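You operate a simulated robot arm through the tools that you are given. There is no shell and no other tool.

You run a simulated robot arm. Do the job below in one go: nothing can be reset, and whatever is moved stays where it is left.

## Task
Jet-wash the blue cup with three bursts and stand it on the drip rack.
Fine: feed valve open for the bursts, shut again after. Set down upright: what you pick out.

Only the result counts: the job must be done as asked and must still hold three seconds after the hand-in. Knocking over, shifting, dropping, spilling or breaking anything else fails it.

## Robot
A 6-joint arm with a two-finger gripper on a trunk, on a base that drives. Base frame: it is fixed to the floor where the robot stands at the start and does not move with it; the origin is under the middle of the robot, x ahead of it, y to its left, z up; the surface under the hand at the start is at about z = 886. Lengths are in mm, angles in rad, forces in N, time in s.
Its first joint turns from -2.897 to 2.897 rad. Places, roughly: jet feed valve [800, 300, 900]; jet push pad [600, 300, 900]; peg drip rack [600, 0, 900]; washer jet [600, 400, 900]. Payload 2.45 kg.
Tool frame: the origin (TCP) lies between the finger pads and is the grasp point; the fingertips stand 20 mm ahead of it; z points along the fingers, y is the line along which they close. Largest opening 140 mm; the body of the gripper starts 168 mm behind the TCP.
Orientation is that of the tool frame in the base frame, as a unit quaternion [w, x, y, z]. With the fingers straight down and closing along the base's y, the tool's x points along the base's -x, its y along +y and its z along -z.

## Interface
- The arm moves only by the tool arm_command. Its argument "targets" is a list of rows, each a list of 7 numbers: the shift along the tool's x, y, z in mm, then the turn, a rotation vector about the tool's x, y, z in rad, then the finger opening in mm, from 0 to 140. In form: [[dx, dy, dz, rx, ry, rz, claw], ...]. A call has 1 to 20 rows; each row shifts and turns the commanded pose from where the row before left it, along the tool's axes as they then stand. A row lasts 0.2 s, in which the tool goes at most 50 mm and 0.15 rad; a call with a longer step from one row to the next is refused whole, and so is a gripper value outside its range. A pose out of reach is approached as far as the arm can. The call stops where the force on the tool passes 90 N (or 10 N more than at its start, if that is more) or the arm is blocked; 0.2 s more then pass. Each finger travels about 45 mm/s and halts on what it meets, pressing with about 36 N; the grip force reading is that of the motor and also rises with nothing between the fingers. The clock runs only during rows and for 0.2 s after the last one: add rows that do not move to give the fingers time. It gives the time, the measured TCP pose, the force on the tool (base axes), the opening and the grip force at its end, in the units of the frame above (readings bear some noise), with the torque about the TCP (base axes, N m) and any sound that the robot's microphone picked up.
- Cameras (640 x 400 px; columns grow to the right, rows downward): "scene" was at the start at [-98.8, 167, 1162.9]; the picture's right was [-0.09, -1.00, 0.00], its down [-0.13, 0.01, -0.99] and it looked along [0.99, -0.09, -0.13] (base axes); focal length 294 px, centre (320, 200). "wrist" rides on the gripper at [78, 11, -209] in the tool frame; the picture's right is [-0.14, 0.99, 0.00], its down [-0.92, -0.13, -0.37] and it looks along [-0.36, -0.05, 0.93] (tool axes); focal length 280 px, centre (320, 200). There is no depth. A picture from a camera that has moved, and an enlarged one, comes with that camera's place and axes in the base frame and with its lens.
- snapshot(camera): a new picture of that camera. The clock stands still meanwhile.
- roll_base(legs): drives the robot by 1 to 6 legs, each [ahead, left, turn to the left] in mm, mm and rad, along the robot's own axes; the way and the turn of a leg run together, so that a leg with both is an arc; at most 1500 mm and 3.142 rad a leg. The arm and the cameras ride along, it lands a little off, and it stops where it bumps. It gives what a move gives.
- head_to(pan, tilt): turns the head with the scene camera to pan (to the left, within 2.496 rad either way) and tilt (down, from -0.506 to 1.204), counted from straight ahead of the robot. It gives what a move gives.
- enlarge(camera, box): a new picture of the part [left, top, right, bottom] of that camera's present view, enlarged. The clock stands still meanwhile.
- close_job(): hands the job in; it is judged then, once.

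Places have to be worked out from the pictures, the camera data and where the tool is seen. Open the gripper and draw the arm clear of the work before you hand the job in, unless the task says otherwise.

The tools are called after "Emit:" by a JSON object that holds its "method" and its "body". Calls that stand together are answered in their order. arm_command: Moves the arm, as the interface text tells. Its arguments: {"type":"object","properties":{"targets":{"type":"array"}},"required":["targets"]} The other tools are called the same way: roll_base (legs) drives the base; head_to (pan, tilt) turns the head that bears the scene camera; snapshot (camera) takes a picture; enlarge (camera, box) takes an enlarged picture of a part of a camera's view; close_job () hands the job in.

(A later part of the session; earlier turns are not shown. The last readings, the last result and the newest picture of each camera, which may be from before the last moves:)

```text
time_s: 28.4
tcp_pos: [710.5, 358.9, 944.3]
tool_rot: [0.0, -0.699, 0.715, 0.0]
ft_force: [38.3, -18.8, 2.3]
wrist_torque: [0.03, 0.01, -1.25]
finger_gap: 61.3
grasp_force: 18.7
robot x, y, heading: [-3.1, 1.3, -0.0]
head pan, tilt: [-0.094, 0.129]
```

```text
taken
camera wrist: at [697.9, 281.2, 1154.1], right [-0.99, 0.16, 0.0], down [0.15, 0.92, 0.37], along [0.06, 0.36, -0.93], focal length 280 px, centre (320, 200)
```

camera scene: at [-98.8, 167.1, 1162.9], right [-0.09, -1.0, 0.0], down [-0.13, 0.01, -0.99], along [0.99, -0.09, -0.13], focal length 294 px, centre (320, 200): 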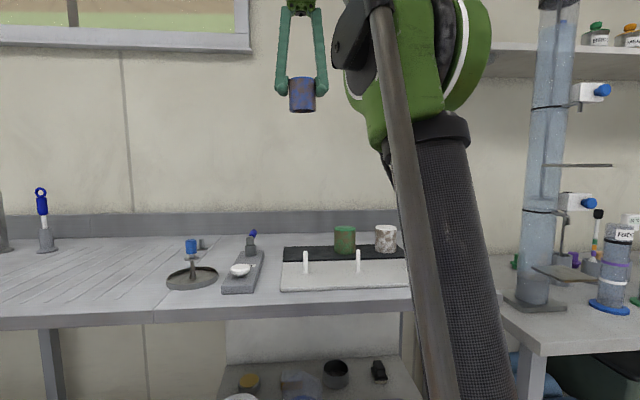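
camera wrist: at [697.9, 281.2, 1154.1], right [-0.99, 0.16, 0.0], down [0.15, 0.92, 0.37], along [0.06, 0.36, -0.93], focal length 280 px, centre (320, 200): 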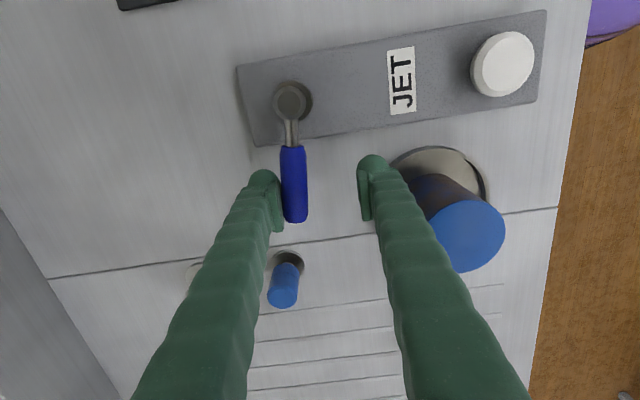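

The lever has met its stop at about 80°; the push force rose to 38 N and spread the fingers. I'll back off a little, open the gap and lift clear.

Emit:
{"method": "arm_command", "body": {"targets": [[0, -3, 0, 0, 0, 0, 60], [0, -3, 0, 0, 0, 0, 60], [0, -2, 0, 0, 0, 0, 60], [0, 0, 0, 0, 0, 0, 60], [0, 0, -20, 0, 0, 0, 60], [0, 0, -40, 0, 0, 0, 60], [0, 0, -40, 0, 0, 0, 60], [0, 0, 0, 0, 0, 0, 60]]}}

Emit:
{"method": "snapshot", "body": {"camera": "wrist"}}

Emit:
{"method": "enlarge", "body": {"camera": "scene", "box": [150, 200, 310, 310]}}

```text
time_s: 30.2
tcp_pos: [716.9, 357.6, 1046.3]
tool_rot: [0.0, -0.7, 0.715, 0.0]
ft_force: [-0.1, -0.1, 0.2]
wrist_torque: [0.0, 0.04, 0.0]
finger_gap: 60.0
grasp_force: 0.2
robot x, y, heading: [1.0, 2.0, 0.003]
head pan, tilt: [-0.094, 0.129]
```

```text
taken
camera wrist: at [703.6, 280.5, 1254.8], right [-0.99, 0.16, 0.0], down [0.15, 0.92, 0.37], along [0.06, 0.36, -0.93], focal length 280 px, centre (320, 200)
```

wrist: 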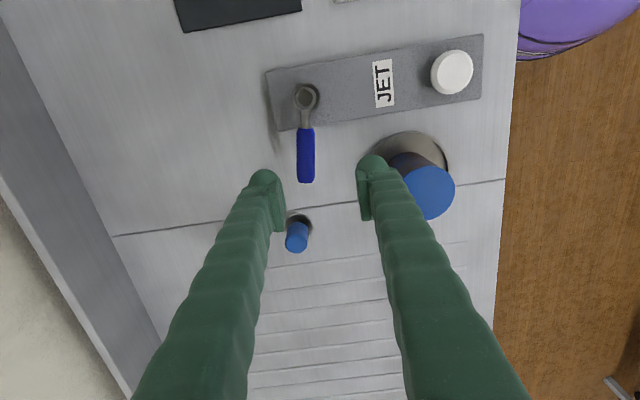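

```text
3.64 times, centred on (230, 255) of scene
camera zoom: at [-98.7, 167.1, 1162.8], right [-0.09, -1.0, 0.0], down [-0.13, 0.01, -0.99], along [0.99, -0.09, -0.13], focal length 1070 px, centre (647, 0)
```

zoom: 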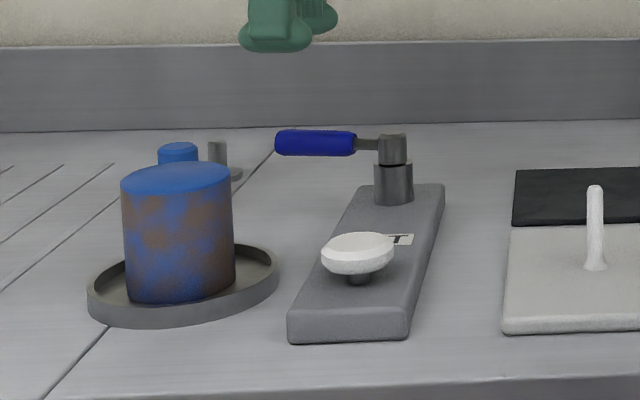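

The lever stays put across the plate. I'll turn the hand back to its original yaw at this height and close the fingers for pressing the pad.

Emit:
{"method": "arm_command", "body": {"targets": [[0, 0, -2, 0, 0, 0.141, 40], [0, 0, 0, 0, 0, 0.141, 20], [0, 0, 0, 0, 0, 0.141, 0], [0, 0, 0, 0, 0, 0.141, 0], [0, 0, 0, 0, 0, 0.141, 0], [0, 0, 0, 0, 0, 0.141, 0], [0, 0, 0, 0, 0, 0.141, 0], [0, 0, 0, 0, 0, 0.141, 0], [0, 0, 0, 0, 0, 0.141, 0], [0, 0, 0, 0, 0, 0.141, 0], [0, 0, 0, 0, 0, 0.141, 0], [0, 0, 0, 0, 0, 0, 0]]}}

```text
time_s: 32.8
tcp_pos: [716.3, 358.6, 1048.4]
tool_rot: [-0.001, 0.001, 1.0, 0.0]
ft_force: [0.0, 1.0, 0.1]
wrist_torque: [0.0, -0.01, 0.01]
finger_gap: 0.0
grasp_force: 29.7
robot x, y, heading: [0.5, -1.8, -0.001]
head pan, tilt: [-0.094, 0.129]
```

The hand is back at yaw 0 with the fingers closed. I'll move over the pad at about (557, 288) and check the alignment.

Emit:
{"method": "arm_command", "body": {"targets": [[39.7, -17.6, 0, 0, 0, 0, 0], [39.7, -17.6, 0, 0, 0, 0, 0], [39.7, -17.6, 0, 0, 0, 0, 0], [39.7, -17.6, 0, 0, 0, 0, 0], [0, 0, 40, 0, 0, 0, 0], [0, 0, 20, 0, 0, 0, 0], [0, 0, 0, 0, 0, 0, 0]]}}

Emit:
{"method": "snapshot", "body": {"camera": "wrist"}}

Emit:
{"method": "enlarge", "body": {"camera": "scene", "box": [150, 190, 310, 300]}}

```text
time_s: 34.4
tcp_pos: [556.3, 286.8, 986.4]
tool_rot: [0.0, 0.0, 1.0, 0.0]
ft_force: [0.5, -0.2, 0.1]
wrist_torque: [-0.03, 0.01, -0.01]
finger_gap: 0.0
grasp_force: 29.5
robot x, y, heading: [-1.3, 2.9, 0.002]
head pan, tilt: [-0.094, 0.129]
```

```text
taken
camera wrist: at [477.4, 299.5, 1194.9], right [0.14, 0.99, 0.0], down [0.92, -0.13, 0.37], along [0.36, -0.05, -0.93], focal length 280 px, centre (320, 200)
```

wrist: 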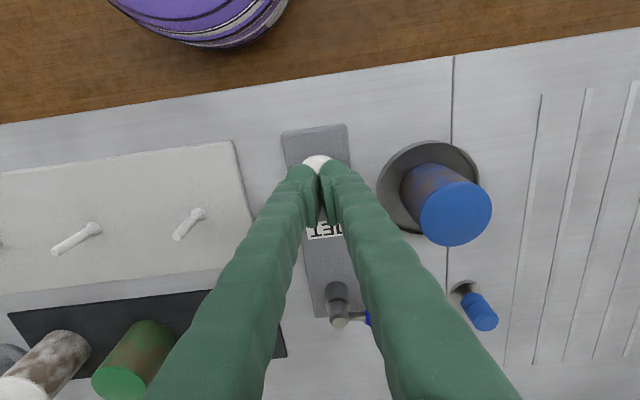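

```text
3.64 times, centred on (230, 245) of scene
camera zoom: at [-98.8, 167.1, 1162.8], right [-0.09, -1.0, 0.0], down [-0.13, 0.01, -0.99], along [0.99, -0.09, -0.13], focal length 1070 px, centre (647, 36)
```

zoom: 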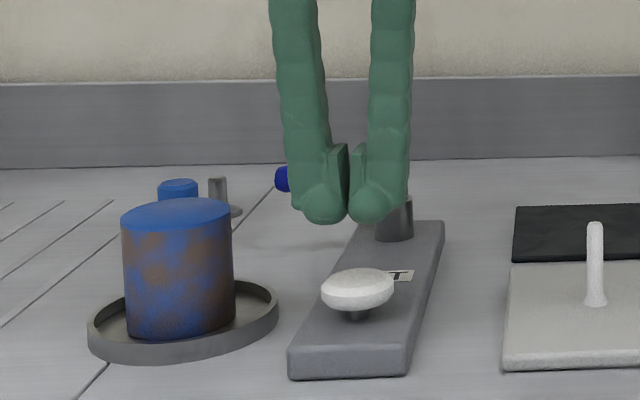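

The fingers are within about 2 mm of the pad centre, and the pad top is near z = 925. I'll lower to just above it, then press in small steps while watching force and sound.

Emit:
{"method": "arm_command", "body": {"targets": [[0, -2, 20, 0, 0, 0, 0], [0, 0, 15, 0, 0, 0, 0], [0, 0, 0, 0, 0, 0, 0]]}}

Emit:
{"method": "enlarge", "body": {"camera": "scene", "box": [190, 220, 290, 300]}}

```text
time_s: 35.2
tcp_pos: [556.3, 286.4, 951.7]
tool_rot: [0.0, 0.001, 1.0, 0.0]
ft_force: [0.4, -0.6, 0.5]
wrist_torque: [0.04, -0.01, 0.03]
finger_gap: 0.0
grasp_force: 29.3
robot x, y, heading: [0.5, -0.1, -0.001]
head pan, tilt: [-0.094, 0.129]
```

```text
5.00 times, centred on (240, 260) of scene
camera zoom: at [-98.8, 167.1, 1162.8], right [-0.09, -1.0, 0.0], down [-0.13, 0.01, -0.99], along [0.99, -0.09, -0.13], focal length 1471 px, centre (720, -100)
```

zoom: 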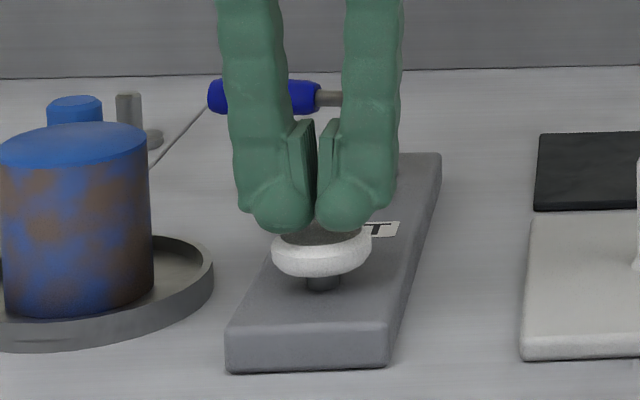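

The fingertips are a few mm above the pad centre. I'll press down in small steps now.

Emit:
{"method": "arm_command", "body": {"targets": [[0, -2, 3, 0, 0, 0, 0], [0, 0, 3, 0, 0, 0, 0], [0, 0, 0, 0, 0, 0, 0]]}}

Emit:
{"method": "arm_command", "body": {"targets": [[0, 0, 2, 0, 0, 0, 0], [0, 0, 0, 0, 0, 0, 0]]}}

```text
time_s: 36.0
tcp_pos: [555.7, 284.0, 946.5]
tool_rot: [0.0, 0.0, 1.0, 0.0]
ft_force: [-0.5, -0.3, 1.3]
wrist_torque: [-0.01, -0.01, -0.02]
finger_gap: 6.2
grasp_force: 29.6
robot x, y, heading: [-3.4, 2.9, -0.004]
head pan, tilt: [-0.094, 0.129]
```

```text
time_s: 36.6
tcp_pos: [556.0, 285.5, 943.7]
tool_rot: [0.0, 0.001, 1.0, -0.001]
ft_force: [0.1, -0.7, 0.9]
wrist_torque: [-0.02, -0.01, 0.0]
finger_gap: 6.4
grasp_force: 29.8
robot x, y, heading: [-0.7, -2.7, 0.001]
head pan, tilt: [-0.094, 0.129]
```

The gap reads 6 mm and the force is still low. I'll look at the contact before pressing further.

Emit:
{"method": "enlarge", "body": {"camera": "scene", "box": [200, 230, 280, 290]}}

Emit:
{"method": "enlarge", "body": {"camera": "wrist", "box": [260, 100, 380, 220]}}

```text
6.67 times, centred on (240, 260) of scene
camera zoom: at [-98.8, 167.1, 1162.9], right [-0.09, -1.0, 0.0], down [-0.13, 0.01, -0.99], along [0.99, -0.09, -0.13], focal length 1962 px, centre (853, -200)
```

zoom: 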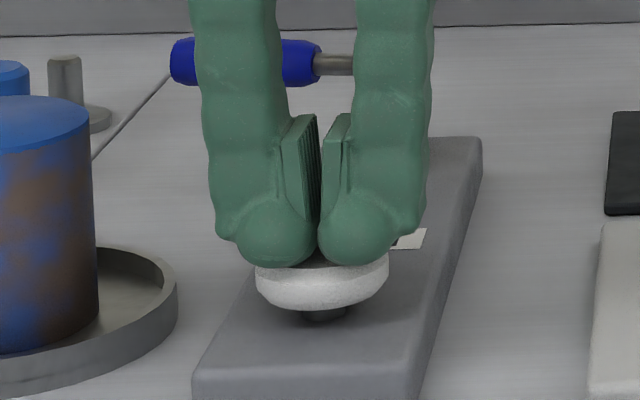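

```text
3.33 times, centred on (320, 160) of wrist
camera zoom: at [478.7, 296.9, 1152.9], right [0.14, 0.99, 0.0], down [0.92, -0.13, 0.37], along [0.36, -0.05, -0.93], focal length 935 px, centre (320, 333)
```

zoom: 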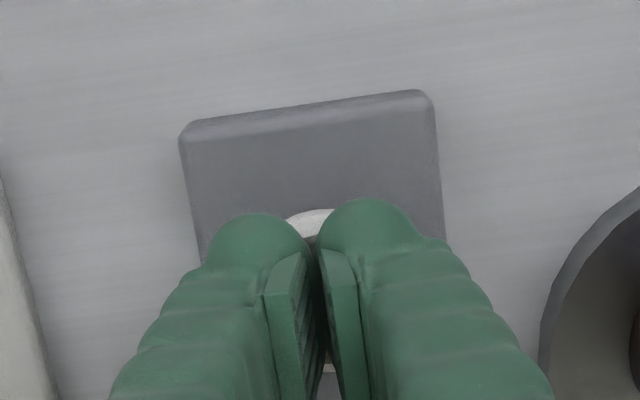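

The fingertips rest squarely on the pad cap. I'll keep pressing down.

Emit:
{"method": "arm_command", "body": {"targets": [[0, 0, 2, 0, 0, 0, 0], [0, 0, 0, 0, 0, 0, 0]]}}

Emit:
{"method": "arm_command", "body": {"targets": [[0, 0, 2, 0, 0, 0, 0], [0, 0, 0, 0, 0, 0, 0]]}}

```text
time_s: 37.2
tcp_pos: [557.6, 285.0, 942.5]
tool_rot: [0.0, 0.001, 1.0, 0.0]
ft_force: [-0.3, -0.3, 3.3]
wrist_torque: [-0.03, -0.02, -0.01]
finger_gap: 5.9
grasp_force: 29.8
robot x, y, heading: [0.6, 2.4, -0.003]
head pan, tilt: [-0.094, 0.129]
```

```text
time_s: 37.8
tcp_pos: [557.7, 285.5, 940.8]
tool_rot: [0.0, 0.001, 1.0, 0.0]
ft_force: [-1.2, -0.2, 3.4]
wrist_torque: [0.0, -0.01, -0.02]
finger_gap: 5.9
grasp_force: 29.7
robot x, y, heading: [0.6, 0.8, 0.002]
head pan, tilt: [-0.094, 0.129]
heard: click
```

A click came at TCP z ≈ 941. I'll hold the press briefly and look at whether water is spraying or the dirt has changed.

Emit:
{"method": "arm_command", "body": {"targets": [[0, 0, 1, 0, 0, 0, 0], [0, 0, 0, 0, 0, 0, 0], [0, 0, 0, 0, 0, 0, 0]]}}

Emit:
{"method": "enlarge", "body": {"camera": "scene", "box": [150, 220, 280, 300]}}

```text
time_s: 38.6
tcp_pos: [557.4, 284.9, 940.0]
tool_rot: [0.0, 0.001, 1.0, 0.001]
ft_force: [-1.1, 0.0, 3.9]
wrist_torque: [0.02, 0.05, -0.02]
finger_gap: 5.9
grasp_force: 28.7
robot x, y, heading: [-0.4, -0.6, 0.0]
head pan, tilt: [-0.094, 0.129]
```

```text
4.92 times, centred on (215, 260) of scene
camera zoom: at [-98.9, 167.1, 1162.8], right [-0.09, -1.0, 0.0], down [-0.13, 0.01, -0.99], along [0.99, -0.09, -0.13], focal length 1449 px, centre (837, -95)
```

zoom: 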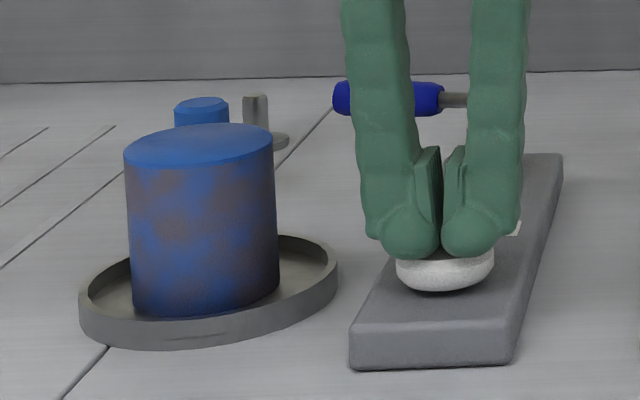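

The dirt on the cup has visibly faded, so the valve is open and that press was burst one. I'll release fully and look again before the next press.

Emit:
{"method": "arm_command", "body": {"targets": [[0, 0, -4, 0, 0, 0, 0], [0, 0, -6, 0, 0, 0, 0], [0, 0, -5, 0, 0, 0, 0], [0, 0, 0, 0, 0, 0, 0]]}}

Emit:
{"method": "enlarge", "body": {"camera": "scene", "box": [150, 220, 280, 300]}}

```text
time_s: 39.6
tcp_pos: [557.1, 284.7, 955.2]
tool_rot: [0.0, 0.001, 1.0, 0.0]
ft_force: [-0.4, 0.1, 0.1]
wrist_torque: [0.01, 0.03, 0.0]
finger_gap: 0.1
grasp_force: 29.2
robot x, y, heading: [-3.1, 0.7, 0.001]
head pan, tilt: [-0.094, 0.129]
```

```text
4.92 times, centred on (215, 260) of scene
camera zoom: at [-98.8, 167.1, 1162.8], right [-0.09, -1.0, 0.0], down [-0.13, 0.01, -0.99], along [0.99, -0.09, -0.13], focal length 1449 px, centre (837, -95)
```

zoom: 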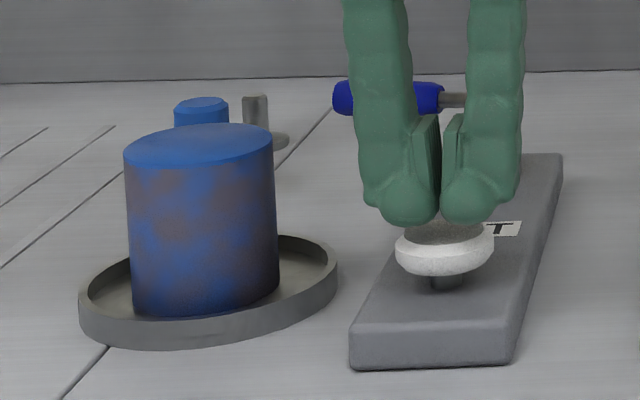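

The pad has sprung back up and the dirt stays partly faded. Now the second press, on the same stroke.

Emit:
{"method": "arm_command", "body": {"targets": [[0, 0, 5, 0, 0, 0, 0], [0, 0, 4, 0, 0, 0, 0], [0, 0, 3, 0, 0, 0, 0], [0, 0, 2, 0, 0, 0, 0], [0, 0, 1, 0, 0, 0, 0], [0, 0, 0, 0, 0, 0, 0], [0, 0, 0, 0, 0, 0, 0]]}}

Emit:
{"method": "enlarge", "body": {"camera": "scene", "box": [150, 220, 280, 300]}}

```text
time_s: 41.2
tcp_pos: [557.4, 286.4, 939.8]
tool_rot: [0.0, 0.001, 1.0, -0.001]
ft_force: [0.1, -1.5, 2.7]
wrist_torque: [-0.04, -0.01, -0.04]
finger_gap: 5.9
grasp_force: 29.3
robot x, y, heading: [4.3, 0.3, -0.004]
head pan, tilt: [-0.094, 0.129]
heard: click
```

```text
4.92 times, centred on (215, 260) of scene
camera zoom: at [-98.8, 167.0, 1162.9], right [-0.09, -1.0, 0.0], down [-0.13, 0.01, -0.99], along [0.99, -0.09, -0.13], focal length 1449 px, centre (837, -95)
```

zoom: 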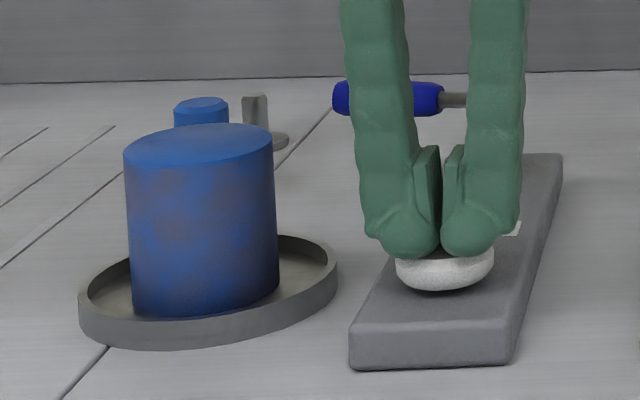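

The second click came and the dirt faded further. I'll release and press a third time.

Emit:
{"method": "arm_command", "body": {"targets": [[0, 0, -4, 0, 0, 0, 0], [0, 0, -6, 0, 0, 0, 0], [0, 0, -5, 0, 0, 0, 0], [0, 0, 0, 0, 0, 0, 0], [0, 0, 0, 0, 0, 0, 0]]}}

Emit:
{"method": "arm_command", "body": {"targets": [[0, 0, 5, 0, 0, 0, 0], [0, 0, 4, 0, 0, 0, 0], [0, 0, 3, 0, 0, 0, 0], [0, 0, 2, 0, 0, 0, 0], [0, 0, 1, 0, 0, 0, 0], [0, 0, 0, 0, 0, 0, 0], [0, 0, 0, 0, 0, 0, 0]]}}

Emit:
{"method": "enlarge", "body": {"camera": "scene", "box": [150, 220, 280, 300]}}

```text
time_s: 42.4
tcp_pos: [556.5, 286.7, 954.4]
tool_rot: [0.0, 0.001, 1.0, 0.0]
ft_force: [-0.1, -0.1, 0.1]
wrist_torque: [0.0, -0.04, 0.0]
finger_gap: 0.1
grasp_force: 29.3
robot x, y, heading: [-1.1, -0.2, -0.002]
head pan, tilt: [-0.094, 0.129]
```

```text
time_s: 44.0
tcp_pos: [557.5, 286.2, 939.6]
tool_rot: [0.0, 0.001, 1.0, 0.0]
ft_force: [-0.5, 1.8, 4.5]
wrist_torque: [0.03, 0.01, 0.02]
finger_gap: 6.1
grasp_force: 29.4
robot x, y, heading: [0.3, -0.4, -0.001]
head pan, tilt: [-0.094, 0.129]
heard: click
```

```text
4.92 times, centred on (215, 260) of scene
camera zoom: at [-98.9, 167.1, 1162.8], right [-0.09, -1.0, 0.0], down [-0.13, 0.01, -0.99], along [0.99, -0.09, -0.13], focal length 1449 px, centre (837, -95)
```

zoom: 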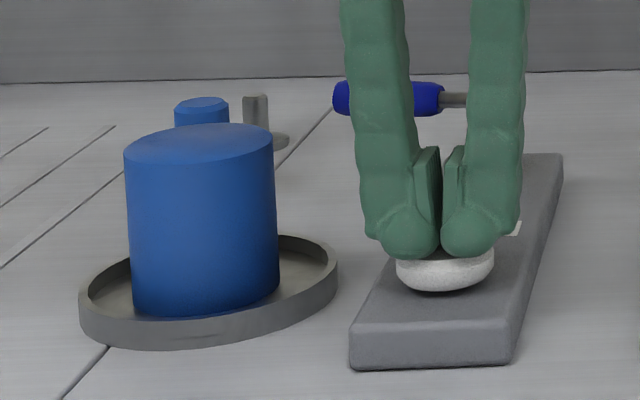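

The cup is now completely clean after three bursts. I'll release the pad and rise clear.

Emit:
{"method": "arm_command", "body": {"targets": [[0, 0, -4, 0, 0, 0, 0], [0, 0, -6, 0, 0, 0, 0], [0, 0, -20, 0, 0, 0, 0], [0, 0, -40, 0, 0, 0, 0], [0, 0, -40, 0, 0, 0, 0], [0, 0, 0, 0, 0, 0, 0]]}}

Emit:
{"method": "enlarge", "body": {"camera": "scene", "box": [150, 220, 280, 300]}}

```text
time_s: 45.4
tcp_pos: [555.6, 284.4, 1048.8]
tool_rot: [0.0, 0.001, 1.0, 0.0]
ft_force: [0.7, 0.0, 0.2]
wrist_torque: [0.02, 0.03, 0.02]
finger_gap: 0.1
grasp_force: 29.4
robot x, y, heading: [-0.6, -0.8, 0.0]
head pan, tilt: [-0.094, 0.129]
```

```text
4.92 times, centred on (215, 260) of scene
camera zoom: at [-98.8, 167.1, 1162.8], right [-0.09, -1.0, 0.0], down [-0.13, 0.01, -0.99], along [0.99, -0.09, -0.13], focal length 1449 px, centre (837, -95)
```

zoom: 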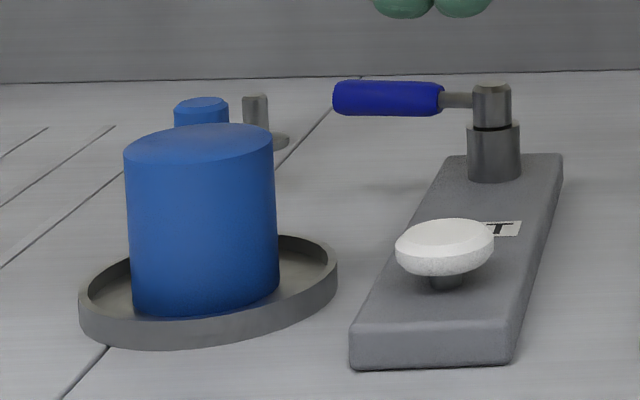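

Next is shutting the valve. I'll move above the lever at about (728, 358), turn the hand to the lever's direction and open to 40 mm.

Emit:
{"method": "arm_command", "body": {"targets": [[-43, 18.4, 0, 0, 0, 0, 0], [-43, 18.4, 0, 0, 0, 0, 0], [-43, 18.4, 0, 0, 0, 0, 0], [-43, 18.4, 0, 0, 0, 0, 0], [0, 0, 0, 0, 0, -0.138, 20], [0, 0, 0, 0, 0, -0.138, 40], [0, 0, 0, 0, 0, -0.138, 40], [0, 0, 0, 0, 0, -0.138, 40], [0, 0, 0, 0, 0, -0.138, 40], [0, 0, 0, 0, 0, -0.138, 40], [0, 0, 0, 0, 0, -0.138, 40], [0, 0, 0, 0, 0, -0.138, 40], [0, 0, 0, 0, 0, -0.138, 40], [0, 0, 0, 0, 0, -0.138, 40], [0, 0, 0, 0, 0, 0, 40]]}}

Emit:
{"method": "snapshot", "body": {"camera": "wrist"}}

```text
time_s: 48.6
tcp_pos: [728.9, 359.2, 1049.9]
tool_rot: [0.0, -0.636, 0.771, 0.0]
ft_force: [0.1, -0.3, 0.1]
wrist_torque: [-0.02, 0.0, 0.0]
finger_gap: 40.1
grasp_force: 0.0
robot x, y, heading: [-2.7, -2.1, -0.004]
head pan, tilt: [-0.094, 0.129]
```

```text
taken
camera wrist: at [703.3, 285.1, 1258.7], right [-0.95, 0.32, 0.0], down [0.3, 0.88, 0.37], along [0.12, 0.35, -0.93], focal length 280 px, centre (320, 200)
```

wrist: 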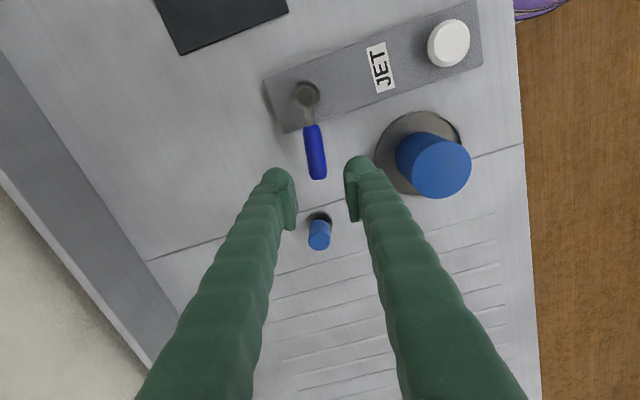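

The lever is about 4 mm off the gap centre on the tool's −y side. I'll shift 3 mm and descend to straddle it.

Emit:
{"method": "arm_command", "body": {"targets": [[0, -3, 35, 0, 0, 0, 40], [0, 0, 30, 0, 0, 0, 40], [0, 0, 0, 0, 0, 0, 40]]}}

Emit:
{"method": "snapshot", "body": {"camera": "wrist"}}

Emit:
{"method": "enlarge", "body": {"camera": "scene", "box": [170, 180, 290, 270]}}

```text
time_s: 49.4
tcp_pos: [732.1, 357.3, 984.6]
tool_rot: [0.0, -0.635, 0.772, 0.001]
ft_force: [-0.4, 0.0, 0.1]
wrist_torque: [0.03, -0.02, 0.03]
finger_gap: 40.1
grasp_force: 0.0
robot x, y, heading: [-3.5, -1.7, 0.0]
head pan, tilt: [-0.094, 0.129]
```

```text
taken
camera wrist: at [706.6, 284.3, 1193.1], right [-0.95, 0.32, 0.0], down [0.3, 0.88, 0.37], along [0.12, 0.35, -0.93], focal length 280 px, centre (320, 200)
```

wrist: 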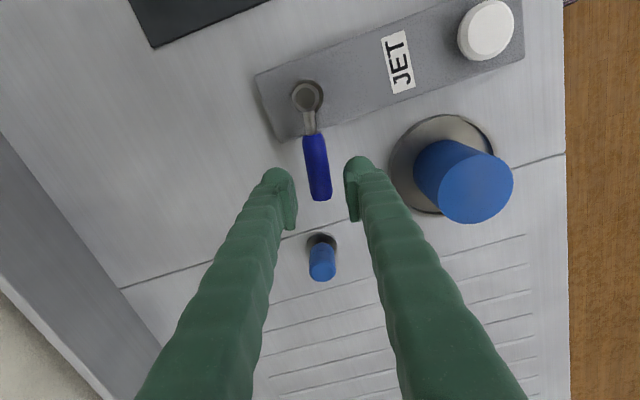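

```text
4.44 times, centred on (230, 225) of scene
camera zoom: at [-98.7, 167.1, 1162.8], right [-0.09, -1.0, 0.0], down [-0.13, 0.01, -0.99], along [0.99, -0.09, -0.13], focal length 1308 px, centre (720, 89)
```

zoom: 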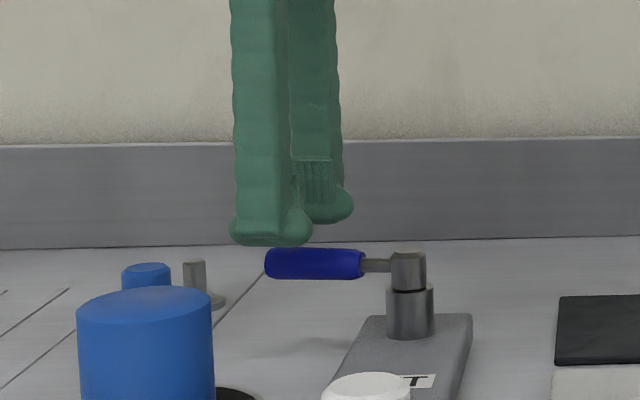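

The handle lies neatly between the fingers. I'll lower the remaining 38 mm.

Emit:
{"method": "arm_command", "body": {"targets": [[0, 0, 20, 0, 0, 0, 40], [0, 0, 18, 0, 0, 0, 40], [0, 0, 0, 0, 0, 0, 40]]}}

Emit:
{"method": "snapshot", "body": {"camera": "wrist"}}

```text
time_s: 50.2
tcp_pos: [731.3, 357.5, 946.1]
tool_rot: [0.0, -0.636, 0.772, 0.0]
ft_force: [0.3, 0.1, -0.3]
wrist_torque: [0.01, 0.03, -0.02]
finger_gap: 40.0
grasp_force: 0.0
robot x, y, heading: [0.3, 0.2, 0.005]
head pan, tilt: [-0.094, 0.129]
```

```text
taken
camera wrist: at [705.9, 283.5, 1154.6], right [-0.95, 0.32, 0.0], down [0.3, 0.88, 0.37], along [0.12, 0.35, -0.93], focal length 280 px, centre (320, 200)
```

wrist: 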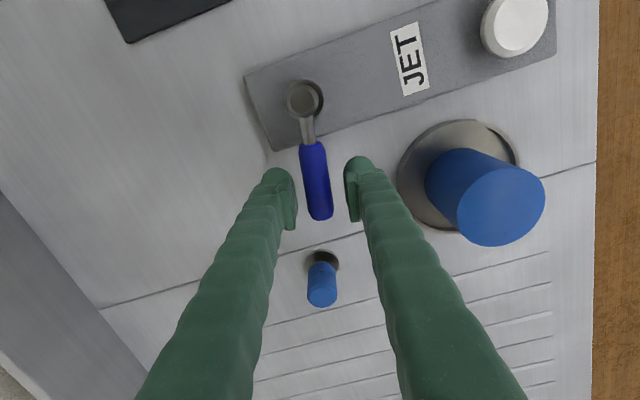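

The handle is straddled. I'll take up the slack, then swing the lever back towards +x along the arc.

Emit:
{"method": "arm_command", "body": {"targets": [[0, -5, 0, 0, 0, 0, 40], [0, -5, 0, 0, 0, 0, 40], [1.5, -7, 0, 0, 0, 0.1, 40], [1.5, -7, 0, 0, 0, 0.1, 40], [1.5, -7, 0, 0, 0, 0.1, 40], [1.5, -7, 0, 0, 0, 0.1, 40], [1.5, -7, 0, 0, 0, 0.1, 40], [1.5, -7, 0, 0, 0, 0.1, 40], [1.5, -7, 0, 0, 0, 0.1, 40], [0, 0, 0, 0, 0, 0, 40]]}}

Emit:
{"method": "snapshot", "body": {"camera": "wrist"}}

```text
time_s: 52.4
tcp_pos: [779.2, 324.2, 947.6]
tool_rot: [0.0, -0.332, 0.943, 0.0]
ft_force: [0.3, -0.3, -0.1]
wrist_torque: [-0.01, 0.02, 0.0]
finger_gap: 40.1
grasp_force: 0.0
robot x, y, heading: [-0.2, -0.6, 0.001]
head pan, tilt: [-0.094, 0.129]
```

```text
taken
camera wrist: at [711.7, 284.4, 1156.3], right [-0.51, 0.86, 0.0], down [0.8, 0.48, 0.37], along [0.32, 0.19, -0.93], focal length 280 px, centre (320, 200)
```

wrist: 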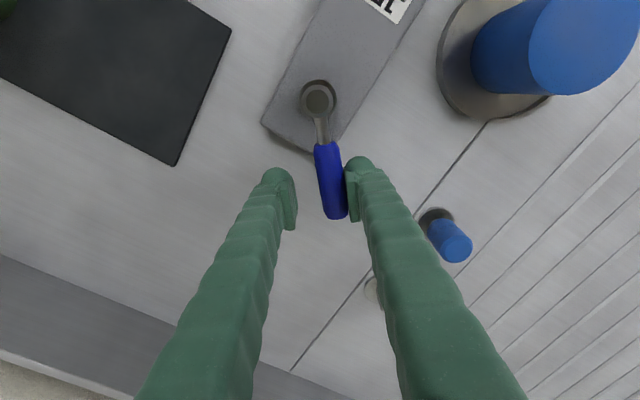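

The lever is following well, with almost no force. I'll continue along the arc.

Emit:
{"method": "arm_command", "body": {"targets": [[1.5, -7, 0, 0, 0, 0.1, 40], [1.5, -7, 0, 0, 0, 0.1, 40], [1.5, -7, 0, 0, 0, 0.1, 40], [1.5, -7, 0, 0, 0, 0.1, 40], [1.5, -7, 0, 0, 0, 0.1, 40], [1.5, -7, 0, 0, 0, 0.1, 40], [0, 0, 0, 0, 0, 0, 40]]}}

Emit:
{"method": "snapshot", "body": {"camera": "wrist"}}

```text
time_s: 54.0
tcp_pos: [789.1, 283.5, 948.1]
tool_rot: [0.0, -0.039, 0.999, -0.001]
ft_force: [-0.5, 1.5, 0.8]
wrist_torque: [-0.02, 0.03, 0.03]
finger_gap: 40.3
grasp_force: 0.1
robot x, y, heading: [0.2, -4.9, -0.005]
head pan, tilt: [-0.094, 0.129]
```

```text
taken
camera wrist: at [710.1, 289.1, 1156.4], right [0.06, 1.0, 0.0], down [0.93, -0.06, 0.37], along [0.37, -0.02, -0.93], focal length 280 px, centre (320, 200)
```

wrist: 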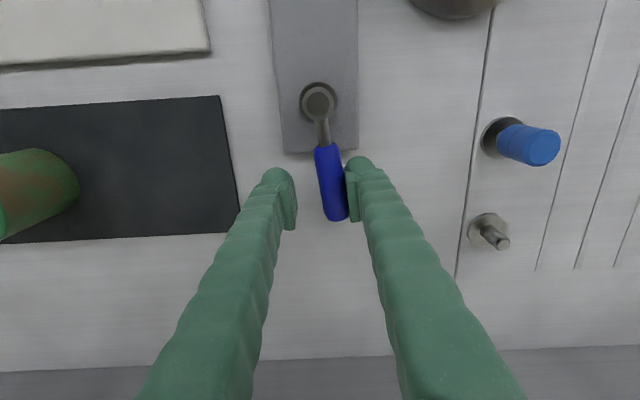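

The lever is at about 0.1 rad, and it started at about −0.03. I'll finish in small steps until it meets its stop.

Emit:
{"method": "arm_command", "body": {"targets": [[0.8, -3.5, 0, 0, 0, 0.05, 40], [0.4, -1.8, 0, 0, 0, 0.025, 40], [0, 0, 0, 0, 0, 0, 40]]}}

Emit:
{"method": "arm_command", "body": {"targets": [[0.4, -1.8, 0, 0, 0, 0.025, 40], [0.4, -1.8, 0, 0, 0, 0.025, 40], [0, 0, 0, 0, 0, 0, 40]]}}

Emit:
{"method": "snapshot", "body": {"camera": "wrist"}}

```text
time_s: 54.8
tcp_pos: [788.0, 277.3, 947.0]
tool_rot: [0.001, -0.002, 1.0, 0.0]
ft_force: [-0.4, 0.4, 1.2]
wrist_torque: [-0.02, 0.01, 0.02]
finger_gap: 40.1
grasp_force: 0.1
robot x, y, heading: [0.1, -0.1, 0.002]
head pan, tilt: [-0.094, 0.129]
```

```text
time_s: 55.6
tcp_pos: [787.8, 274.7, 947.9]
tool_rot: [0.0, 0.022, 1.0, 0.0]
ft_force: [-0.5, 2.8, 0.6]
wrist_torque: [-0.01, 0.02, 0.08]
finger_gap: 41.4
grasp_force: 0.4
robot x, y, heading: [1.6, -3.3, -0.001]
head pan, tilt: [-0.094, 0.129]
```

```text
taken
camera wrist: at [709.8, 289.7, 1155.6], right [0.18, 0.98, 0.0], down [0.91, -0.17, 0.37], along [0.36, -0.07, -0.93], focal length 280 px, centre (320, 200)
```

wrist: 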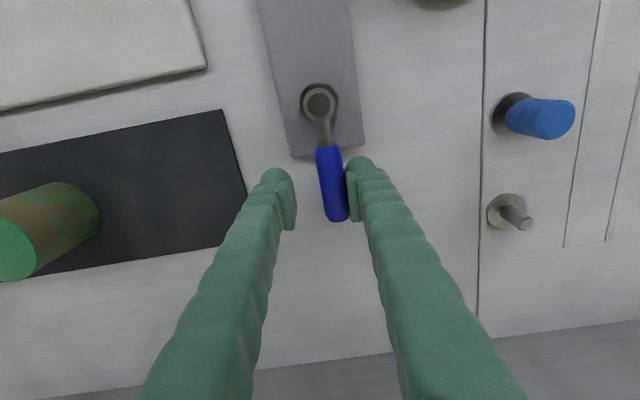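

The force is rising slightly and the gap is starting to spread. A couple more small steps should confirm the stop.

Emit:
{"method": "arm_command", "body": {"targets": [[0.2, -1.8, 0, 0, 0, 0.02, 40], [0.2, -1.8, 0, 0, 0, 0.02, 40], [0, 0, 0, 0, 0, 0, 40]]}}

Emit:
{"method": "arm_command", "body": {"targets": [[0.2, -1.8, 0, 0, 0, 0, 40], [0, -1.8, 0, 0, 0, 0, 40], [0, 0, 0, 0, 0, 0, 40]]}}

Emit:
{"method": "snapshot", "body": {"camera": "wrist"}}

```text
time_s: 56.4
tcp_pos: [786.0, 271.6, 945.8]
tool_rot: [0.001, 0.043, 0.999, 0.0]
ft_force: [1.0, 11.8, 3.0]
wrist_torque: [0.05, -0.07, 0.19]
finger_gap: 47.9
grasp_force: 5.8
robot x, y, heading: [-1.1, 1.6, -0.0]
head pan, tilt: [-0.094, 0.129]
```

```text
time_s: 57.2
tcp_pos: [786.8, 267.3, 946.2]
tool_rot: [0.0, 0.042, 0.999, 0.0]
ft_force: [3.1, 21.9, 6.9]
wrist_torque: [0.18, -0.14, 0.33]
finger_gap: 53.7
grasp_force: 9.5
robot x, y, heading: [-1.5, -1.5, 0.003]
head pan, tilt: [-0.094, 0.129]
```

```text
taken
camera wrist: at [709.1, 286.3, 1155.2], right [0.22, 0.98, 0.0], down [0.91, -0.21, 0.37], along [0.36, -0.08, -0.93], focal length 280 px, centre (320, 200)
```

wrist: 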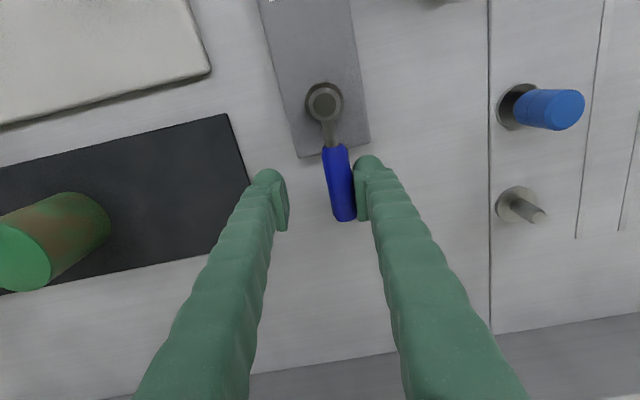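

The closed stop is firm at 22 N. I'll back off, open the gap and lift clear, then check the lever's final position.

Emit:
{"method": "arm_command", "body": {"targets": [[0, 4, 0, 0, 0, 0, 60], [0, 4, 0, 0, 0, 0, 60], [0, 4, 0, 0, 0, 0, 60], [0, 0, 0, 0, 0, 0, 60], [0, 0, -20, 0, 0, 0, 60], [0, 0, -40, 0, 0, 0, 60], [0, 0, -40, 0, 0, -0.085, 60], [0, 0, 0, 0, 0, 0, 60]]}}

Emit:
{"method": "snapshot", "body": {"camera": "wrist"}}

Emit:
{"method": "enlarge", "body": {"camera": "scene", "box": [225, 220, 275, 251]}}

Emit:
{"method": "enlarge", "body": {"camera": "scene", "box": [150, 220, 310, 310]}}

```text
time_s: 59.0
tcp_pos: [786.4, 277.1, 1046.9]
tool_rot: [-0.001, 0.0, 1.0, 0.0]
ft_force: [0.1, 0.9, 0.1]
wrist_torque: [-0.01, 0.03, 0.0]
finger_gap: 60.1
grasp_force: 0.0
robot x, y, heading: [3.0, 0.5, -0.004]
head pan, tilt: [-0.094, 0.129]
```

```text
taken
camera wrist: at [708.1, 289.3, 1256.3], right [0.14, 0.99, 0.0], down [0.92, -0.13, 0.37], along [0.36, -0.05, -0.93], focal length 280 px, centre (320, 200)
```

wrist: 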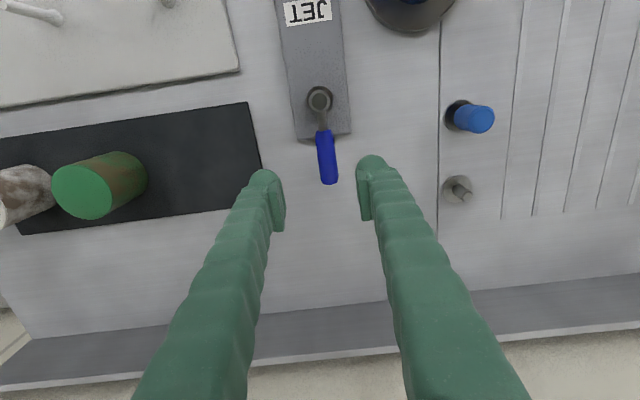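

```text
12.80 times, centred on (250, 236) of scene
camera zoom: at [-98.7, 167.1, 1162.9], right [-0.09, -1.0, 0.0], down [-0.13, 0.01, -0.99], along [0.99, -0.09, -0.13], focal length 3767 px, centre (1216, -254)
```

zoom: 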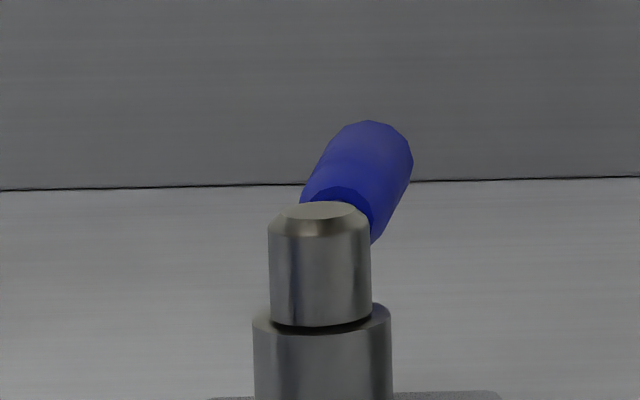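

```text
4.00 times, centred on (230, 265) of scene
camera zoom: at [-98.7, 167.1, 1162.9], right [-0.09, -1.0, 0.0], down [-0.13, 0.01, -0.99], along [0.99, -0.09, -0.13], focal length 1177 px, centre (680, -60)
```

zoom: 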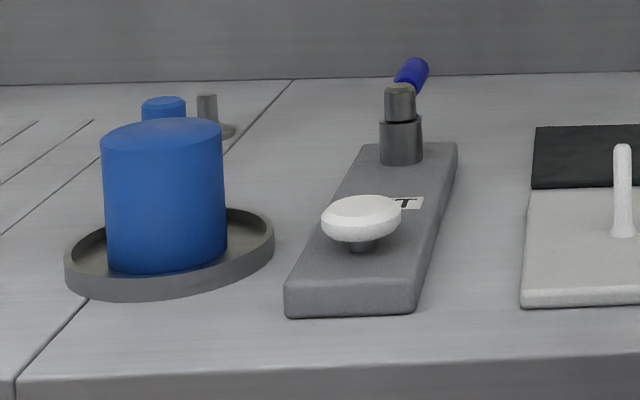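

The lever is back exactly where it started, so the valve is shut. Now I'll go back above the cup in the dish with the fingers opened to 105 mm.

Emit:
{"method": "arm_command", "body": {"targets": [[37, 26.2, 0, 0, 0, 0, 105], [37, 26.2, 0, 0, 0, 0, 105], [37, 26.2, 0, 0, 0, 0, 105], [37, 26.2, 0, 0, 0, 0, 105], [37, 26.2, 0, 0, 0, 0, 105], [0, 0, 20, 0, 0, 0, 105], [0, 0, 0, 0, 0, 0, 105]]}}

Emit:
{"method": "snapshot", "body": {"camera": "wrist"}}

Emit:
{"method": "enlarge", "body": {"camera": "scene", "box": [130, 190, 270, 300]}}

```text
time_s: 60.6
tcp_pos: [601.3, 408.7, 1026.9]
tool_rot: [0.001, 0.002, 1.0, 0.0]
ft_force: [0.7, 0.7, -0.5]
wrist_torque: [0.01, -0.04, 0.01]
finger_gap: 104.8
grasp_force: 0.0
robot x, y, heading: [-0.7, 1.7, -0.0]
head pan, tilt: [-0.094, 0.129]
```

```text
taken
camera wrist: at [523.0, 420.2, 1236.4], right [0.14, 0.99, 0.0], down [0.92, -0.13, 0.37], along [0.36, -0.05, -0.93], focal length 280 px, centre (320, 200)
```

wrist: 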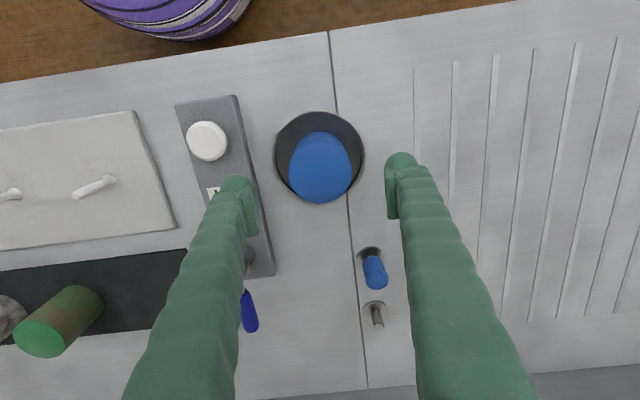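

```text
3.64 times, centred on (200, 245) of scene
camera zoom: at [-98.8, 167.1, 1162.8], right [-0.09, -1.0, 0.0], down [-0.13, 0.01, -0.99], along [0.99, -0.09, -0.13], focal length 1070 px, centre (756, 36)
```

zoom: 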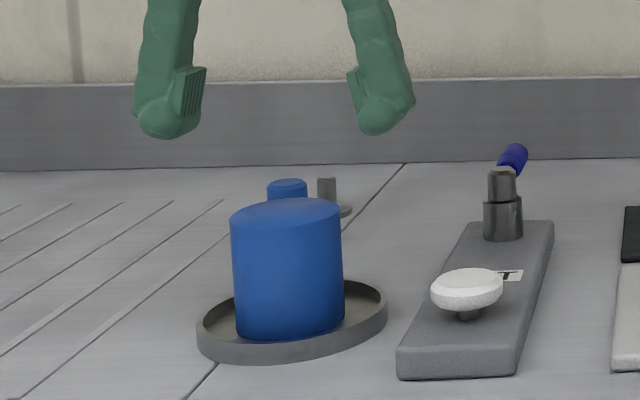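

The hand is centred on the clean cup within about 2 mm. I'll descend to the same grasp height as before and close.

Emit:
{"method": "arm_command", "body": {"targets": [[1, 0, 40, 0, 0, 0, 105], [0, 0, 30, 0, 0, 0, 105], [0, 0, 14, 0, 0, 0, 105], [0, 0, 0, 0, 0, 0, 105], [0, 0, 0, 0, 0, 0, 80], [0, 0, 0, 0, 0, 0, 66], [0, 0, 0, 0, 0, 0, 56], [0, 0, 0, 0, 0, 0, 50], [0, 0, 0, 0, 0, 0, 50], [0, 0, 0, 0, 0, 0, 50]]}}

Emit:
{"method": "snapshot", "body": {"camera": "wrist"}}

Emit:
{"method": "enlarge", "body": {"camera": "scene", "box": [130, 210, 250, 300]}}

```text
time_s: 62.8
tcp_pos: [601.0, 407.0, 942.5]
tool_rot: [0.0, 0.0, 1.0, 0.0]
ft_force: [0.4, 0.0, 0.3]
wrist_torque: [0.01, -0.01, -0.02]
finger_gap: 67.1
grasp_force: 35.3
robot x, y, heading: [-1.7, 0.3, 0.006]
head pan, tilt: [-0.094, 0.129]
```

```text
taken
camera wrist: at [522.5, 419.1, 1150.4], right [0.14, 0.99, 0.0], down [0.92, -0.13, 0.37], along [0.36, -0.05, -0.93], focal length 280 px, centre (320, 200)
```

wrist: 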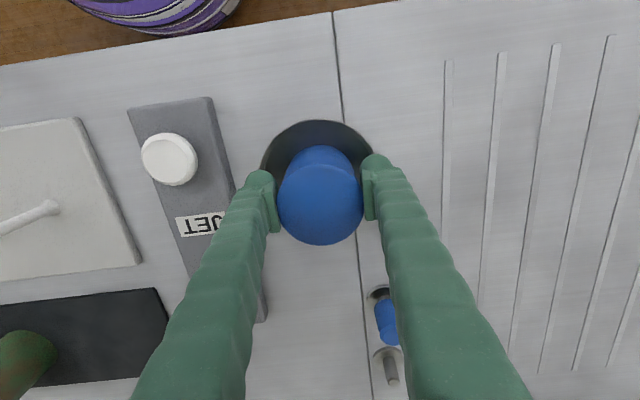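

```text
4.44 times, centred on (190, 255) of scene
camera zoom: at [-98.7, 167.1, 1162.8], right [-0.09, -1.0, 0.0], down [-0.13, 0.01, -0.99], along [0.99, -0.09, -0.13], focal length 1308 px, centre (898, -44)
```

zoom: 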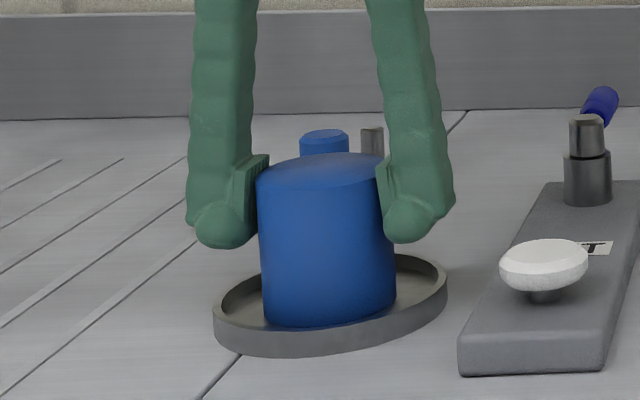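

The grip is firm at 67 mm and 35 N. I'll lift the cup straight up off the nozzle, then move towards the rack.

Emit:
{"method": "arm_command", "body": {"targets": [[0, 0, -20, 0, 0, 0, 50], [0, 0, -30, 0, 0, 0, 50], [0, 0, -35, 0, 0, 0, 50], [0, 0, -35, 0, 0, 0, 50], [0, -36, 0, 0, 0, 0, 50], [0, -36, 0, 0, 0, 0, 50], [0, -36, 0, 0, 0, 0, 50], [0, -36, 0, 0, 0, 0, 50], [0, 0, 0, 0, 0, 0, 50]]}}

Emit:
{"method": "snapshot", "body": {"camera": "wrist"}}

Emit:
{"method": "snapshot", "body": {"camera": "scene"}}

```text
time_s: 64.8
tcp_pos: [599.4, 267.4, 1061.5]
tool_rot: [0.0, 0.001, 1.0, 0.0]
ft_force: [-0.2, -0.6, -0.3]
wrist_torque: [0.04, 0.0, 0.02]
finger_gap: 67.0
grasp_force: 36.1
robot x, y, heading: [0.5, -3.0, 0.0]
head pan, tilt: [-0.094, 0.129]
```

```text
taken
camera wrist: at [520.5, 279.5, 1270.5], right [0.14, 0.99, 0.0], down [0.92, -0.13, 0.37], along [0.36, -0.05, -0.93], focal length 280 px, centre (320, 200)
```

wrist: 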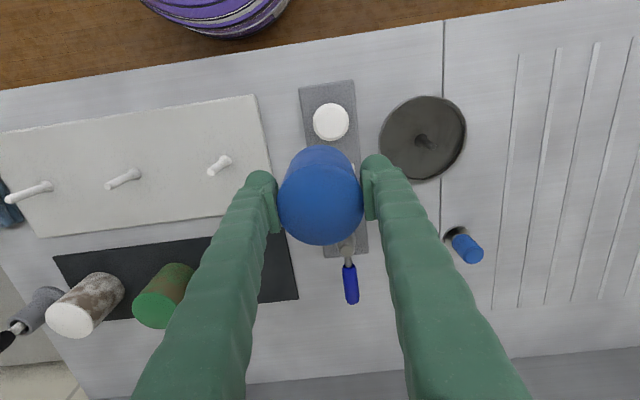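

```text
taken
camera scene: at [-98.8, 167.1, 1162.8], right [-0.09, -1.0, 0.0], down [-0.13, 0.01, -0.99], along [0.99, -0.09, -0.13], focal length 294 px, centre (320, 200)
```

scene: 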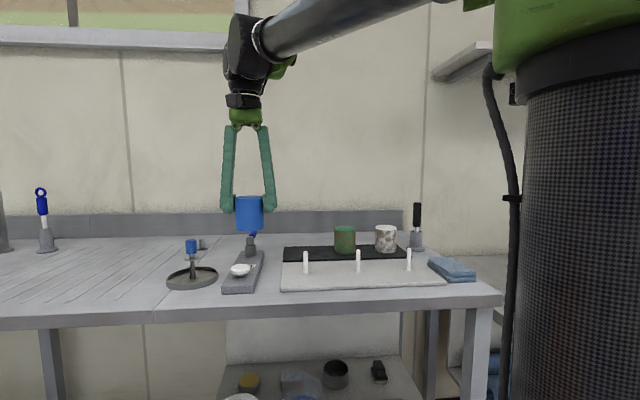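

The cup is lifted and clean, and the nozzle is intact. I'll zoom on the left peg to pin its position.

Emit:
{"method": "enlarge", "body": {"camera": "wrist", "box": [190, 130, 270, 190]}}

Emit:
{"method": "enlarge", "body": {"camera": "scene", "box": [270, 240, 350, 300]}}

```text
6.67 times, centred on (230, 160) of wrist
camera zoom: at [520.5, 279.5, 1270.5], right [0.14, 0.99, 0.0], down [0.92, -0.13, 0.37], along [0.36, -0.05, -0.93], focal length 1869 px, centre (920, 467)
```

zoom: 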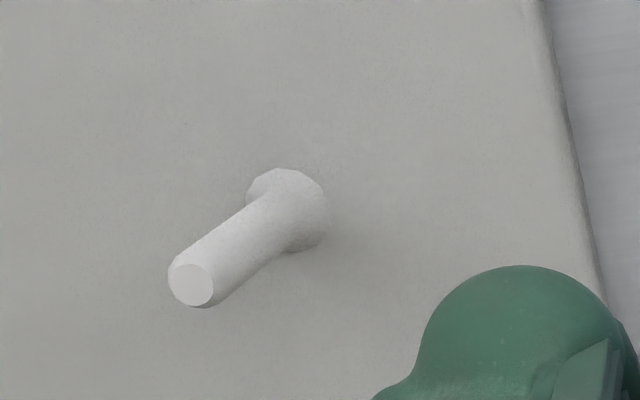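

```text
6.67 times, centred on (310, 270) of scene
camera zoom: at [-98.8, 167.1, 1162.8], right [-0.09, -1.0, 0.0], down [-0.13, 0.01, -0.99], along [0.99, -0.09, -0.13], focal length 1962 px, centre (387, -267)
```

zoom: 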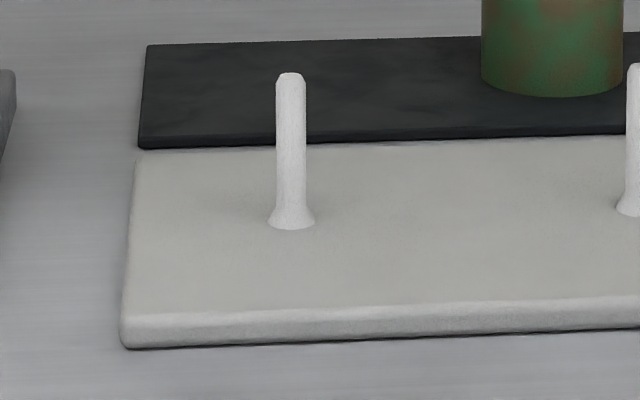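

The left peg stands at about (593, 138), with its tip at z ≈ 946 on a rack top near z = 895. I'll bring the cup above it and lower to just above the tip.

Emit:
{"method": "arm_command", "body": {"targets": [[2, -43, 0, 0, 0, 0, 50], [2, -43, 0, 0, 0, 0, 50], [2, -43, 0, 0, 0, 0, 50], [0, 0, 25, 0, 0, 0, 50], [0, 0, 20, 0, 0, 0, 50], [0, 0, 0, 0, 0, 0, 50]]}}

Emit:
{"method": "enlarge", "body": {"camera": "scene", "box": [240, 190, 380, 300]}}

Emit:
{"method": "snapshot", "body": {"camera": "wrist"}}

```text
time_s: 66.2
tcp_pos: [593.7, 137.5, 1019.9]
tool_rot: [0.0, 0.001, 1.0, 0.0]
ft_force: [1.2, 0.6, -0.4]
wrist_torque: [-0.03, -0.01, 0.01]
finger_gap: 66.9
grasp_force: 35.9
robot x, y, heading: [1.3, -0.2, -0.004]
head pan, tilt: [-0.094, 0.129]
```

```text
3.64 times, centred on (310, 245) of scene
camera zoom: at [-98.8, 167.1, 1162.9], right [-0.09, -1.0, 0.0], down [-0.13, 0.01, -0.99], along [0.99, -0.09, -0.13], focal length 1070 px, centre (356, 36)
```

zoom: 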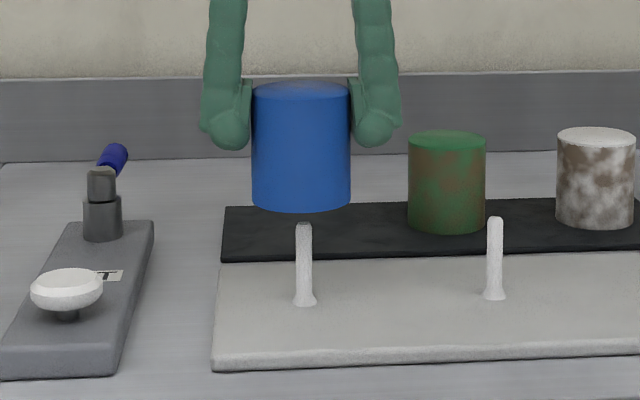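

```text
taken
camera wrist: at [515.7, 149.4, 1227.7], right [0.14, 0.99, 0.0], down [0.92, -0.13, 0.37], along [0.36, -0.05, -0.93], focal length 280 px, centre (320, 200)
```

wrist: 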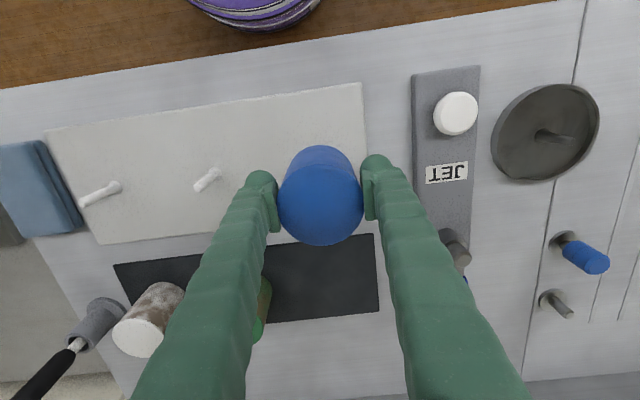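

The cup is lined up on the peg within 2 mm in y, and x agrees with the row of pegs. I'll lower over the peg to about 15 mm above the rack.

Emit:
{"method": "arm_command", "body": {"targets": [[0, 0, 15, 0, 0, 0, 50], [0, 0, 15, 0, 0, 0, 50], [0, 0, 15, 0, 0, 0, 50], [0, 0, 10, 0, 0, 0, 50], [0, 0, 0, 0, 0, 0, 50]]}}

Emit:
{"method": "enlarge", "body": {"camera": "scene", "box": [250, 210, 350, 300]}}

```text
time_s: 67.4
tcp_pos: [595.4, 136.7, 962.3]
tool_rot: [0.0, 0.001, 1.0, 0.0]
ft_force: [-0.2, 0.5, -0.1]
wrist_torque: [0.01, 0.01, 0.01]
finger_gap: 66.9
grasp_force: 35.8
robot x, y, heading: [-3.2, -2.1, 0.001]
head pan, tilt: [-0.094, 0.129]
```

```text
4.44 times, centred on (300, 255) of scene
camera zoom: at [-98.8, 167.1, 1162.9], right [-0.09, -1.0, 0.0], down [-0.13, 0.01, -0.99], along [0.99, -0.09, -0.13], focal length 1308 px, centre (409, -44)
```

zoom: 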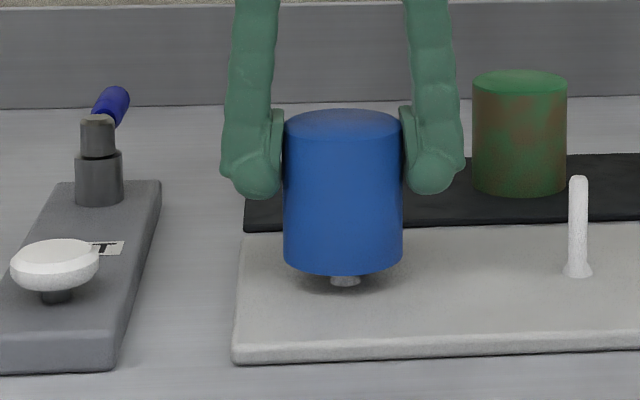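

The peg is inside the cup, with its flared base just visible below the rim and no contact force. I'll keep lowering in small steps.

Emit:
{"method": "arm_command", "body": {"targets": [[0, 0, 3, 0, 0, 0, 50], [0, 0, 3, 0, 0, 0, 50], [0, 0, 2, 0, 0, 0, 50], [0, 0, 0, 0, 0, 0, 50]]}}

Emit:
{"method": "arm_command", "body": {"targets": [[0, 0, 2, 0, 0, 0, 50], [0, 0, 0, 0, 0, 0, 50]]}}

Emit:
{"method": "arm_command", "body": {"targets": [[0, 0, 2, 0, 0, 0, 50], [0, 0, 0, 0, 0, 0, 50]]}}

```text
time_s: 68.4
tcp_pos: [594.0, 137.0, 954.5]
tool_rot: [-0.001, 0.001, 1.0, 0.0]
ft_force: [-0.8, 0.0, -0.4]
wrist_torque: [-0.01, 0.0, 0.0]
finger_gap: 66.8
grasp_force: 35.5
robot x, y, heading: [-0.5, -0.5, -0.001]
head pan, tilt: [-0.094, 0.129]
```

```text
time_s: 69.0
tcp_pos: [594.0, 137.0, 951.2]
tool_rot: [0.0, 0.0, 1.0, 0.0]
ft_force: [-0.4, 0.1, -0.3]
wrist_torque: [0.02, 0.02, -0.03]
finger_gap: 66.8
grasp_force: 35.9
robot x, y, heading: [3.0, -0.8, -0.002]
head pan, tilt: [-0.094, 0.129]
```

```text
time_s: 69.6
tcp_pos: [594.7, 138.0, 951.4]
tool_rot: [0.0, 0.0, 1.0, 0.0]
ft_force: [-0.7, 0.0, -0.5]
wrist_torque: [0.0, 0.01, -0.01]
finger_gap: 67.2
grasp_force: 35.9
robot x, y, heading: [1.2, 1.7, -0.001]
head pan, tilt: [-0.094, 0.129]
```

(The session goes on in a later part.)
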